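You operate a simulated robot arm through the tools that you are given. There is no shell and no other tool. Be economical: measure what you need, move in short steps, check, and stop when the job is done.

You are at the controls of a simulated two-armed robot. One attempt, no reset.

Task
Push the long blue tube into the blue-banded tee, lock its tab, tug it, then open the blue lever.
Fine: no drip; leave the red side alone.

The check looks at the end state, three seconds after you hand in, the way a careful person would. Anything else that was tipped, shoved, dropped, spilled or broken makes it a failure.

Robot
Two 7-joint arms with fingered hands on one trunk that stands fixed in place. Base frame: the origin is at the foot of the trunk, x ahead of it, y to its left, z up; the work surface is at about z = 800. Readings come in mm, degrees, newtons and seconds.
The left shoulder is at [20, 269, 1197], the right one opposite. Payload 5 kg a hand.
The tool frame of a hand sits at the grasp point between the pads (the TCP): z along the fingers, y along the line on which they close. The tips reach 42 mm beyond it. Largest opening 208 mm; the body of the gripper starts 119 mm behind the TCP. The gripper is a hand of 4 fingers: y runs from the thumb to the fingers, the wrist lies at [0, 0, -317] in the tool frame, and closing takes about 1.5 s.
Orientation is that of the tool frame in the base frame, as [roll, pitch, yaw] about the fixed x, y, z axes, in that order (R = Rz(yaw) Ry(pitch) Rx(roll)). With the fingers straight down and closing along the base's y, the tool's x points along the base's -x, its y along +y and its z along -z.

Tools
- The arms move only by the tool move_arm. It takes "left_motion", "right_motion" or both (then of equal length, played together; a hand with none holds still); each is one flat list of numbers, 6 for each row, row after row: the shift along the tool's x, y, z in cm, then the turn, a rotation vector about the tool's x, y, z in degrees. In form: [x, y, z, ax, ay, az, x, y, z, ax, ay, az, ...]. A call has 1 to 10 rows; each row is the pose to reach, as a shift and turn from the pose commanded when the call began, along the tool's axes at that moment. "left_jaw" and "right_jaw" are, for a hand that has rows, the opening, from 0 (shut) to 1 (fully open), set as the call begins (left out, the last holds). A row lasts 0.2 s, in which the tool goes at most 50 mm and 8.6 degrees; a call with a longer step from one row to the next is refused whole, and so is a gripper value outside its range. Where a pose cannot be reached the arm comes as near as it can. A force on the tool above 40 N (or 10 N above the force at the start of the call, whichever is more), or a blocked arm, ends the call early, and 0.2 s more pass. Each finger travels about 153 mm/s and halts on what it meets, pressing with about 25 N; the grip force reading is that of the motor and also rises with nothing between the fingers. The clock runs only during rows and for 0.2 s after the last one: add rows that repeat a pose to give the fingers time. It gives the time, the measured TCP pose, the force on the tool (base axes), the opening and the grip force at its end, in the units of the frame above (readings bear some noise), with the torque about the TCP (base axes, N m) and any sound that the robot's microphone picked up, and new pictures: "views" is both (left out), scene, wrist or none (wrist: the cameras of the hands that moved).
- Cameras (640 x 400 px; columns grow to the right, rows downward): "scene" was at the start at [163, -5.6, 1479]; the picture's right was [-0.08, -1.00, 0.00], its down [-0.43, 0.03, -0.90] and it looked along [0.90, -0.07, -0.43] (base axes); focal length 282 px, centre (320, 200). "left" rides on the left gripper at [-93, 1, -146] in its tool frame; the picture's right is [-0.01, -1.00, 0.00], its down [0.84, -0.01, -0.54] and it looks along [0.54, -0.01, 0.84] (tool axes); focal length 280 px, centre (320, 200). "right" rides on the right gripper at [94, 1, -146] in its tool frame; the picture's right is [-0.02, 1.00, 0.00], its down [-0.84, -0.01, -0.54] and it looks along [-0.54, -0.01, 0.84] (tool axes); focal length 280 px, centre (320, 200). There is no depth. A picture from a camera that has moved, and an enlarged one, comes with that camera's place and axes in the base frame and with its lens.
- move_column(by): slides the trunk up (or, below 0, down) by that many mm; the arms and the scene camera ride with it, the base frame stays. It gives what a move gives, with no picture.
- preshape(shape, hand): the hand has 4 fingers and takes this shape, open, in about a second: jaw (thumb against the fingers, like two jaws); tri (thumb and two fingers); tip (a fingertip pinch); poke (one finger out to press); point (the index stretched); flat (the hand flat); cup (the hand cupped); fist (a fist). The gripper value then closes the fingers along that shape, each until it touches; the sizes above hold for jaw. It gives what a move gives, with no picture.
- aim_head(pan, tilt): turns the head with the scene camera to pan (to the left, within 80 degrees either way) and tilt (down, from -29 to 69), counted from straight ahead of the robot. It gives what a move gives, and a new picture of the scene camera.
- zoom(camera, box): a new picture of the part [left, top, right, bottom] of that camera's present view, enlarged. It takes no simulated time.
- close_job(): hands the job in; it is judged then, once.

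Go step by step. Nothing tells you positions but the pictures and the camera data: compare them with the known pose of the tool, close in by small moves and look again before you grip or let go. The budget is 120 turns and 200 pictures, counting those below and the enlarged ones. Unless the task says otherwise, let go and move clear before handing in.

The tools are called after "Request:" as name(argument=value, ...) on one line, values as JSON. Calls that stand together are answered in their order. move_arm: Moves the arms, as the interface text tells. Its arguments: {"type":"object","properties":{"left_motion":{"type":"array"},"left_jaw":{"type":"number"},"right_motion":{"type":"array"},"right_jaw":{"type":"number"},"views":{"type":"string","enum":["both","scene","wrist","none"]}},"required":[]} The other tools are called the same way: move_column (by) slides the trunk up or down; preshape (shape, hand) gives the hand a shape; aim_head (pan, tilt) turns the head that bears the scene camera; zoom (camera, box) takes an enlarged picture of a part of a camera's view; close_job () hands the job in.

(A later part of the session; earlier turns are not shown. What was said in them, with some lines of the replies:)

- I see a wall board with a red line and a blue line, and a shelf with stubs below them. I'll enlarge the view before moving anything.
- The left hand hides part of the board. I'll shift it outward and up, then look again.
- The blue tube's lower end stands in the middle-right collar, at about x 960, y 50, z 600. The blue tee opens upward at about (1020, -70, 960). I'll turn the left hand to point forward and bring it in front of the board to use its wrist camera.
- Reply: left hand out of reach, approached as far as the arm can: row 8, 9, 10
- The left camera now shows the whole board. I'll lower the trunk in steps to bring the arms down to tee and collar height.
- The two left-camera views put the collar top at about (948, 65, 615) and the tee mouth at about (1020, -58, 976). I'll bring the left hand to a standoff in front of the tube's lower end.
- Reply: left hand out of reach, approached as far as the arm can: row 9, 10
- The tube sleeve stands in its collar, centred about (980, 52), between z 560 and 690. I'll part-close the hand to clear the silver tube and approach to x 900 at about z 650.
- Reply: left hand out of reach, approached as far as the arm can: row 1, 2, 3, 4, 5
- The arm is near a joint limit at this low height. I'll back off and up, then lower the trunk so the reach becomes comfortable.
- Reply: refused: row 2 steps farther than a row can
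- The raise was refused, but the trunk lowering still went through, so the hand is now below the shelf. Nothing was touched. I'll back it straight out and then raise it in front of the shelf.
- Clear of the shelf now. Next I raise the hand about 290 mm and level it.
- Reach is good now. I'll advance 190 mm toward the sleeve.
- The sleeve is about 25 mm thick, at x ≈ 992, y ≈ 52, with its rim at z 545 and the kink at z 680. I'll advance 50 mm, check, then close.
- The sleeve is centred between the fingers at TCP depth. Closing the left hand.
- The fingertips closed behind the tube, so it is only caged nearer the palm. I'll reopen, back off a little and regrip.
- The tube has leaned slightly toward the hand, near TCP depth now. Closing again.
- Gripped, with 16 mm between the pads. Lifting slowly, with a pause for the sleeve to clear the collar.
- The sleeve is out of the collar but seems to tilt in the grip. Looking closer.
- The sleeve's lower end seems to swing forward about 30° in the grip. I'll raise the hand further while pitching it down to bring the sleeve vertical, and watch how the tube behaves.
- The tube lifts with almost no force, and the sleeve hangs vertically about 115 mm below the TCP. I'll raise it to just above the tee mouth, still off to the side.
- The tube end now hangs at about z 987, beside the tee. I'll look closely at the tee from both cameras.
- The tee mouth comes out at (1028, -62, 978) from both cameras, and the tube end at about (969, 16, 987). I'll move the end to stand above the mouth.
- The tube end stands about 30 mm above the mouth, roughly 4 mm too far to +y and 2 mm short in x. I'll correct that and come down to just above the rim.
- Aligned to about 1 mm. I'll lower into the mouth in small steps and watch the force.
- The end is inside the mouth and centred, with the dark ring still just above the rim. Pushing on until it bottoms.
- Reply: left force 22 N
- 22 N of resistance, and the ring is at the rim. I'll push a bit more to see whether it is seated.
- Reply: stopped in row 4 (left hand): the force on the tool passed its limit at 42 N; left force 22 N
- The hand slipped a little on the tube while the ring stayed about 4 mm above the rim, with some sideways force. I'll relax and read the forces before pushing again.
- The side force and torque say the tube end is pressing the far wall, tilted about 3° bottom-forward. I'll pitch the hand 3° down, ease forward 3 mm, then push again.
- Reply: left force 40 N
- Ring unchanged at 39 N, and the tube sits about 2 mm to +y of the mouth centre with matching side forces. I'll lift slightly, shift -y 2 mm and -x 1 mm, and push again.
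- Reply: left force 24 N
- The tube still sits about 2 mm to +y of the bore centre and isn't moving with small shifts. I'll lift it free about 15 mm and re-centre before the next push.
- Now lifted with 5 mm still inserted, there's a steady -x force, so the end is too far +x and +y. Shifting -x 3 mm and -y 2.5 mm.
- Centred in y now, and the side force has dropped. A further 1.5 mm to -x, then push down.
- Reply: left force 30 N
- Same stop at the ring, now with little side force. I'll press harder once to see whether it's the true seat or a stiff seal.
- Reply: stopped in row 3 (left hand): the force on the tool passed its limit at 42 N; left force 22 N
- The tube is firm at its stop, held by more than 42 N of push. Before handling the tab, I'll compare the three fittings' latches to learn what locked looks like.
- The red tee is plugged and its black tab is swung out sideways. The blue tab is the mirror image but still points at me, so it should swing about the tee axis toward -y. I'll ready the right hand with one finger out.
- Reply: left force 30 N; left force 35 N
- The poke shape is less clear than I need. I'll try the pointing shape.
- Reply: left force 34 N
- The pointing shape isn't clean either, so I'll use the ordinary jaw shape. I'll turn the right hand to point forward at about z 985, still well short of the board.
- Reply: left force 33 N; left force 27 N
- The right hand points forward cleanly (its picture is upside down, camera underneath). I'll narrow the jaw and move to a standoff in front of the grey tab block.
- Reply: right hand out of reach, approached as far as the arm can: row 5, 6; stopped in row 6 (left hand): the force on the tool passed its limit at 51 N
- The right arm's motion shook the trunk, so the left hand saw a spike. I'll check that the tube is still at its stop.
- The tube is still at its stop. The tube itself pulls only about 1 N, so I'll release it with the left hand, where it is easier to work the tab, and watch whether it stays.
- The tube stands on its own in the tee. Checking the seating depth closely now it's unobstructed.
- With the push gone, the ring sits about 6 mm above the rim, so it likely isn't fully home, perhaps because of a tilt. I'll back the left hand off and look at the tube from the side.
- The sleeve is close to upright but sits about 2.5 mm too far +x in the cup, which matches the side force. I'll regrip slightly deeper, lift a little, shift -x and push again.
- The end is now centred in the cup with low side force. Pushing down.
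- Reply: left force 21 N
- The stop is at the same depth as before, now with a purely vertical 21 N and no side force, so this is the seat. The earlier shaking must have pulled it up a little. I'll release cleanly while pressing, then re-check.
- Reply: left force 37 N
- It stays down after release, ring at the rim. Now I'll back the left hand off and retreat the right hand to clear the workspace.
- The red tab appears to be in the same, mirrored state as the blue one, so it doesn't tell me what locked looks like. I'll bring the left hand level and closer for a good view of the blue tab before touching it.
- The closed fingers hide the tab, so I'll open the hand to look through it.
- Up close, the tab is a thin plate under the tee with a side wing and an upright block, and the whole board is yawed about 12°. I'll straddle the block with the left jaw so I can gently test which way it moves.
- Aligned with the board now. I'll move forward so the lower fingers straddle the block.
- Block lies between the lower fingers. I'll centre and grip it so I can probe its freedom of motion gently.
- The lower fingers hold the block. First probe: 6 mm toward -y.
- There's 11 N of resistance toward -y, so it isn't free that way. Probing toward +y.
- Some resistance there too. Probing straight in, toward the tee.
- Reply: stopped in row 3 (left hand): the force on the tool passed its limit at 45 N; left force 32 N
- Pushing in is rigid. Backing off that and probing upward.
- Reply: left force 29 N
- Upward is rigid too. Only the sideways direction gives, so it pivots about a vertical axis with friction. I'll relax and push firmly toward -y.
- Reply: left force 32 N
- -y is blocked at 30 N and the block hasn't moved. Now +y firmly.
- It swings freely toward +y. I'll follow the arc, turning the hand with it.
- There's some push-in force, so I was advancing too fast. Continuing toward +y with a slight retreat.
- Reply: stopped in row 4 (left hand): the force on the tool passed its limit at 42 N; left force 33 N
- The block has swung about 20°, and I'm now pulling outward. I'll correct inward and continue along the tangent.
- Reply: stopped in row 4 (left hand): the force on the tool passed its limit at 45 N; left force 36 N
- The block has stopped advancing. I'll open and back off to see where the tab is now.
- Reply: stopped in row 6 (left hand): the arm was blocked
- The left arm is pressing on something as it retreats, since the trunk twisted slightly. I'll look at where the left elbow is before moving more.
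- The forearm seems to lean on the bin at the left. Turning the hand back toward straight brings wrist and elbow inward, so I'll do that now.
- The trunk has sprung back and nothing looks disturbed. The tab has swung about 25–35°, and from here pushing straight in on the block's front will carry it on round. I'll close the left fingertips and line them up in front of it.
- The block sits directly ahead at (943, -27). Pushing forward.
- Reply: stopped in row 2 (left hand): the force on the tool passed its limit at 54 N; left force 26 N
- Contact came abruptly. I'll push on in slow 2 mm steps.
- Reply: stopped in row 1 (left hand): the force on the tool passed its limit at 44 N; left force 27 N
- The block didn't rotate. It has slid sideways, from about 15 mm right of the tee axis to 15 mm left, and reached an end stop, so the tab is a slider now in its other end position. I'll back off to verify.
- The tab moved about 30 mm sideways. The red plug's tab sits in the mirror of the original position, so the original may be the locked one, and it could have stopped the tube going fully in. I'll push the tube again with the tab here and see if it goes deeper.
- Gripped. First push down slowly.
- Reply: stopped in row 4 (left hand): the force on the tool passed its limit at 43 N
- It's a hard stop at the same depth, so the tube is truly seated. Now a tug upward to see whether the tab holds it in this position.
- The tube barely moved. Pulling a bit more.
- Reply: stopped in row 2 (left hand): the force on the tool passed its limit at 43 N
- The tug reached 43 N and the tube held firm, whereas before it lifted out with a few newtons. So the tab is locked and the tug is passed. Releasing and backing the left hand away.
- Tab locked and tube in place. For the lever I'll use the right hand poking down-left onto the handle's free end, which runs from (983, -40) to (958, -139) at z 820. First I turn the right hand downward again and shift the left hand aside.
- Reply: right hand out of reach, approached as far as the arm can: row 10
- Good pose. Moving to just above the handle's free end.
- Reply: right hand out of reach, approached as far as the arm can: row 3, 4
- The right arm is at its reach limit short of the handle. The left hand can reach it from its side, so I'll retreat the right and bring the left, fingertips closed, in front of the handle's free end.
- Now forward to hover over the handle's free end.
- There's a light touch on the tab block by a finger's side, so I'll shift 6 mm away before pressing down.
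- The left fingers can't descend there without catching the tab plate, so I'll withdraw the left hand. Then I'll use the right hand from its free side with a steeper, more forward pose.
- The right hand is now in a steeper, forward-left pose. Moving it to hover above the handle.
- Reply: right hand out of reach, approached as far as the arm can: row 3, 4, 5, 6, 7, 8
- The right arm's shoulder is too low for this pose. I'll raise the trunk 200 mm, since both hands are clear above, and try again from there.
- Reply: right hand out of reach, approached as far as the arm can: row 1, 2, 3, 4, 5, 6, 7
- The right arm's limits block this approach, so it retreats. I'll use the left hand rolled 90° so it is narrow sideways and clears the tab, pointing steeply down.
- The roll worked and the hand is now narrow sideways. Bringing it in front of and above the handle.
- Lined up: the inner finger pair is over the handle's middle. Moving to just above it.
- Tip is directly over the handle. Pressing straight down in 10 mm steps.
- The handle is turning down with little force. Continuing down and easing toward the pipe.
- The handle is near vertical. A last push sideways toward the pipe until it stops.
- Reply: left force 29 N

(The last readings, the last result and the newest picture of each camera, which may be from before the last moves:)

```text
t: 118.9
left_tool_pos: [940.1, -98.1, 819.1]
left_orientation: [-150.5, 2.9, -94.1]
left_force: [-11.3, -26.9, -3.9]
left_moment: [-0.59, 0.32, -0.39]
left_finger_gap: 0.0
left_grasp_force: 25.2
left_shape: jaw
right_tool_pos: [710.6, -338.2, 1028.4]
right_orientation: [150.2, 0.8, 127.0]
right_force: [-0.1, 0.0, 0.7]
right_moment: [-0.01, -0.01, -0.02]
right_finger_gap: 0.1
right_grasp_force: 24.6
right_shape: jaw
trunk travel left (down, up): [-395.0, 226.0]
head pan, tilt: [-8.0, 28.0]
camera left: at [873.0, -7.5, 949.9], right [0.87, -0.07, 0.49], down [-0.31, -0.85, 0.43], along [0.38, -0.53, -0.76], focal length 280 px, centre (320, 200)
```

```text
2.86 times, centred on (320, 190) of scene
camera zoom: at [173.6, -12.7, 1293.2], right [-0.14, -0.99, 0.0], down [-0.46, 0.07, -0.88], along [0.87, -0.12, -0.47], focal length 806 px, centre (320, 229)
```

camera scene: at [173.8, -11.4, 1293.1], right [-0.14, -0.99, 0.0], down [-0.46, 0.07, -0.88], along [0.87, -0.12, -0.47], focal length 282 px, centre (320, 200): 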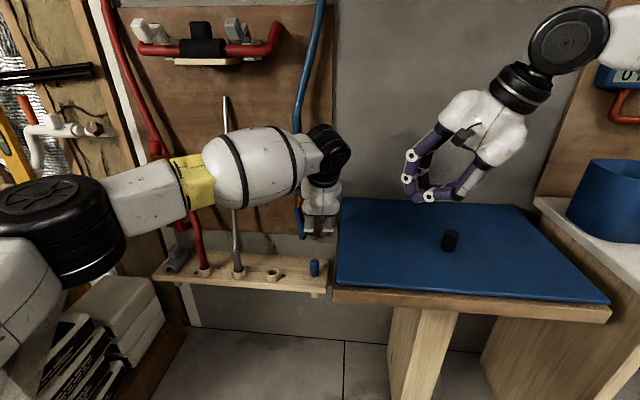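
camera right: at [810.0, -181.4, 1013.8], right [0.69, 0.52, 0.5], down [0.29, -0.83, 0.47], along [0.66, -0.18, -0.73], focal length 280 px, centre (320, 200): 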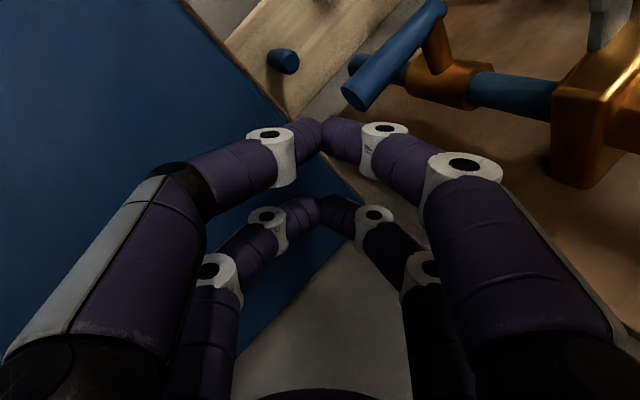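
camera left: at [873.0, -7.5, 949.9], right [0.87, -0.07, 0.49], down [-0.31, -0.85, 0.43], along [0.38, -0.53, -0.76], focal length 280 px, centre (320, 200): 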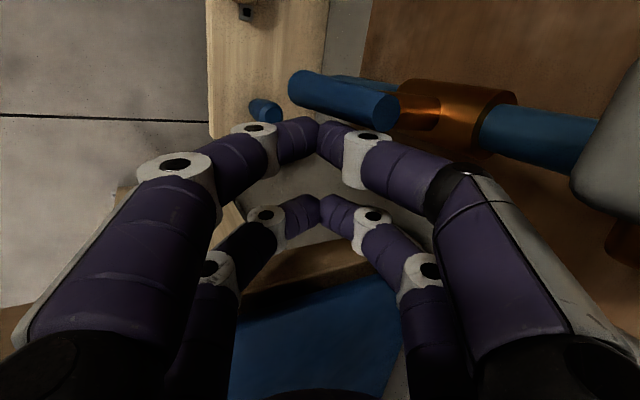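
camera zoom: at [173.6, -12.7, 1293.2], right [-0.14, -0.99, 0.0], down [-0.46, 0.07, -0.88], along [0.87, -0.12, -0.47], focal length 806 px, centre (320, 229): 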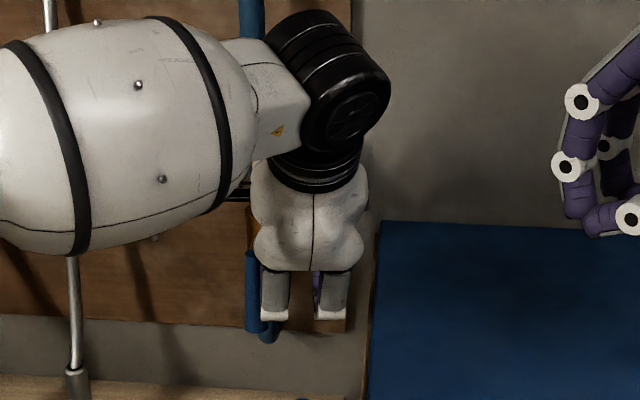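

The handle now lies along the pipe and is at its stop, so the valve is open. Easing off and withdrawing.

Request:
move_arm(left_motion=[1.8, 0, 0, 0, 0, 0, 1.9, 2, -3.5, 0, 0, 0, 2, 4, -7, 0, 0, 0, 2.1, 6, -10.5, 0, 0, 0, 2.2, 8, -14, 0, 0, 0, 2.3, 9, -18, 0, 0, 0], views="scene")

Request:
zoom(camera="scene", box=[255, 140, 355, 260])

```text
t: 120.3
left_tool_pos: [773.8, -113.6, 930.4]
left_orientation: [-150.4, 3.1, -93.6]
left_force: [-0.5, -0.3, 0.2]
left_moment: [0.05, -0.06, 0.0]
left_finger_gap: 0.1
left_grasp_force: 24.4
left_shape: jaw
right_tool_pos: [712.7, -336.1, 1028.8]
right_orientation: [150.2, 0.9, 127.1]
right_force: [-0.5, -0.2, 0.8]
right_moment: [0.04, -0.04, 0.0]
right_finger_gap: 0.0
right_grasp_force: 25.0
right_shape: jaw
trunk travel left (down, up): [-395.0, 226.0]
head pan, tilt: [-8.0, 28.0]
camera scene: at [173.4, -11.3, 1293.5], right [-0.14, -0.99, 0.0], down [-0.46, 0.07, -0.88], along [0.87, -0.12, -0.47], focal length 282 px, centre (320, 200)
```

scene: 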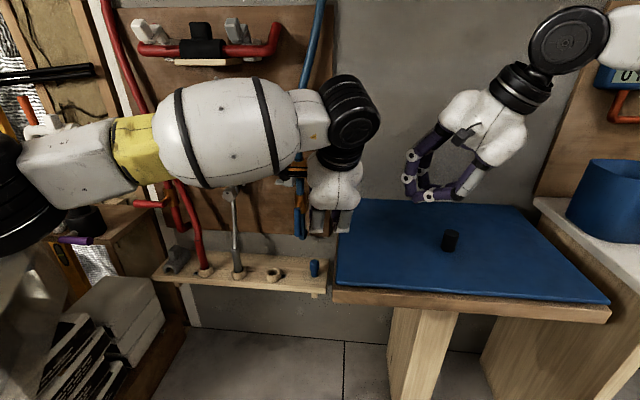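

```text
3.33 times, centred on (305, 200) of scene
camera zoom: at [173.4, -11.3, 1293.5], right [-0.14, -0.99, 0.0], down [-0.46, 0.07, -0.88], along [0.87, -0.12, -0.47], focal length 940 px, centre (370, 200)
```

zoom: 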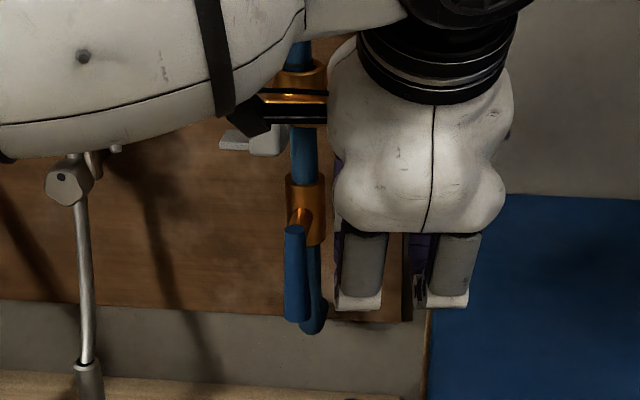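

The lever stays open. I'll raise the left hand clear, then check the tube, tab and any dripping.

Request:
move_arm(left_motion=[-1, -1.5, -3.7, 0, 0, 0, -2, -3, -7.4, 0, 0, 0, -3, -4.5, -11, 0, 0, 0, -4, -6, -14.6, 0, 0, 0, -5, -7.5, -18.2, 0, 0, 0, -6, -9, -21.8, 0, 0, 0], views="none")

Request:
aim_head(pan=-5, tilt=25)

Request:
zoom(camera="scene", box=[265, 150, 355, 290])

Request:
aim_head(pan=-40, tilt=20)

```text
t: 121.7
left_tool_pos: [747.2, -61.0, 1169.0]
left_orientation: [-150.5, 2.9, -93.8]
left_force: [-0.6, -0.4, -0.5]
left_moment: [0.0, -0.1, 0.01]
left_finger_gap: 0.0
left_grasp_force: 24.9
left_shape: jaw
right_tool_pos: [711.4, -335.1, 1029.1]
right_orientation: [150.2, 0.9, 127.0]
right_force: [-0.6, 0.2, 0.2]
right_moment: [-0.03, -0.1, -0.07]
right_finger_gap: 0.0
right_grasp_force: 24.9
right_shape: jaw
trunk travel left (down, up): [-395.0, 226.0]
head pan, tilt: [-8.0, 28.0]
```

```text
t: 122.3
left_tool_pos: [749.2, -61.3, 1168.0]
left_orientation: [-150.6, 3.0, -93.7]
left_force: [0.5, 0.2, 0.0]
left_moment: [0.0, -0.02, -0.02]
left_finger_gap: 0.0
left_grasp_force: 24.8
left_shape: jaw
right_tool_pos: [712.8, -336.3, 1027.6]
right_orientation: [150.1, 0.8, 127.1]
right_force: [-0.1, 0.4, 0.4]
right_moment: [-0.02, 0.0, -0.01]
right_finger_gap: 0.2
right_grasp_force: 25.2
right_shape: jaw
trunk travel left (down, up): [-395.0, 226.0]
head pan, tilt: [-5.0, 25.0]
camera scene: at [175.3, -6.5, 1298.0], right [-0.09, -1.0, 0.0], down [-0.42, 0.04, -0.91], along [0.9, -0.08, -0.42], focal length 282 px, centre (320, 200)
```

scene: 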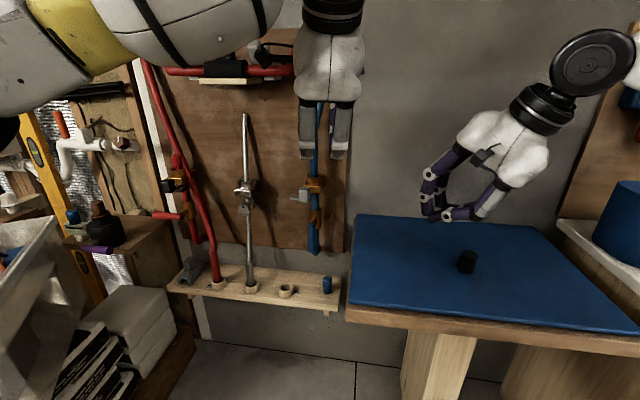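

```text
2.86 times, centred on (310, 220) of scene
camera zoom: at [175.3, -6.5, 1298.0], right [-0.09, -1.0, 0.0], down [-0.42, 0.04, -0.91], along [0.9, -0.08, -0.42], focal length 806 px, centre (349, 143)
```

zoom: 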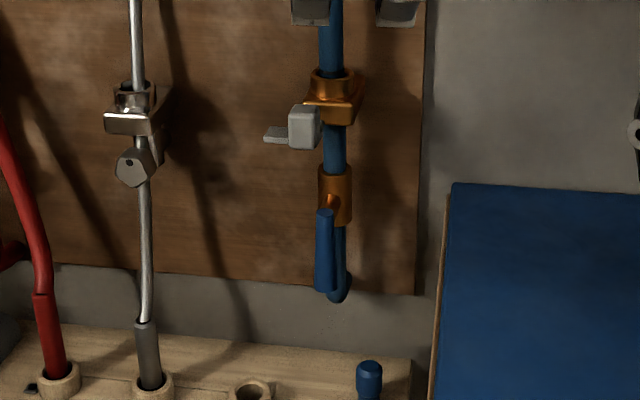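

```text
t: 123.3
left_tool_pos: [747.4, -61.6, 1166.9]
left_orientation: [-150.7, 3.0, -93.7]
left_force: [0.2, -0.1, -0.1]
left_moment: [-0.03, 0.01, -0.03]
left_finger_gap: 0.0
left_grasp_force: 25.0
left_shape: jaw
right_tool_pos: [710.5, -337.2, 1028.0]
right_orientation: [150.2, 0.9, 127.2]
right_force: [-0.3, 0.0, 0.3]
right_moment: [0.03, 0.01, -0.03]
right_finger_gap: 0.1
right_grasp_force: 24.9
right_shape: jaw
trunk travel left (down, up): [-395.0, 226.0]
head pan, tilt: [-40.0, 20.0]
camera scene: at [155.0, -58.3, 1306.1], right [-0.64, -0.77, 0.0], down [-0.26, 0.22, -0.94], along [0.72, -0.6, -0.34], focal length 282 px, centre (320, 200)
```

scene: 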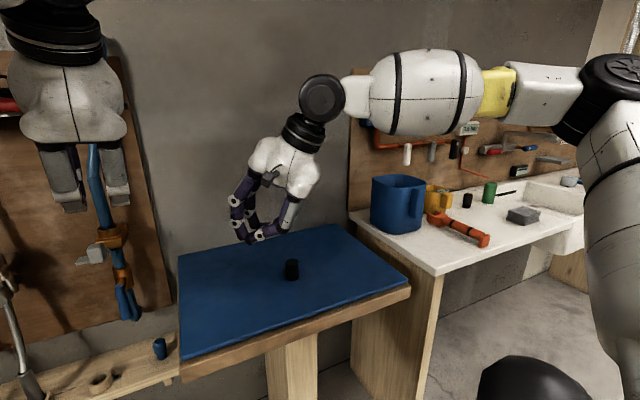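

The tube is seated in the tee, the tab is in its locked end position, and the lever lies along the pipe. I see no drip, the red side is untouched and both hands are clear. Handing in.

Request:
close_job()

```text
The job is handed in.
```

The job is handed in: the long blue tube is in the blue-banded tee, its tab is locked, it held a 43 N tug, and the blue lever is open. I saw no drip, though the flow meter was hidden behind the right arm at the end.

- **Seating:** the tube stops with its dark ring a few millimetres above the rim. It went no deeper at 43 N of push, so I took that as fully seated.
- **Tab:** it slides sideways. I took its far end as locked, because the tube lifted out with a few newtons before and would not move at all after.
- **Left arm:** it pressed against something once, probably the bin at the left, hard enough to twist the trunk slightly. I backed it off at once, and nothing looked moved.
- **Red side:** I left it alone.
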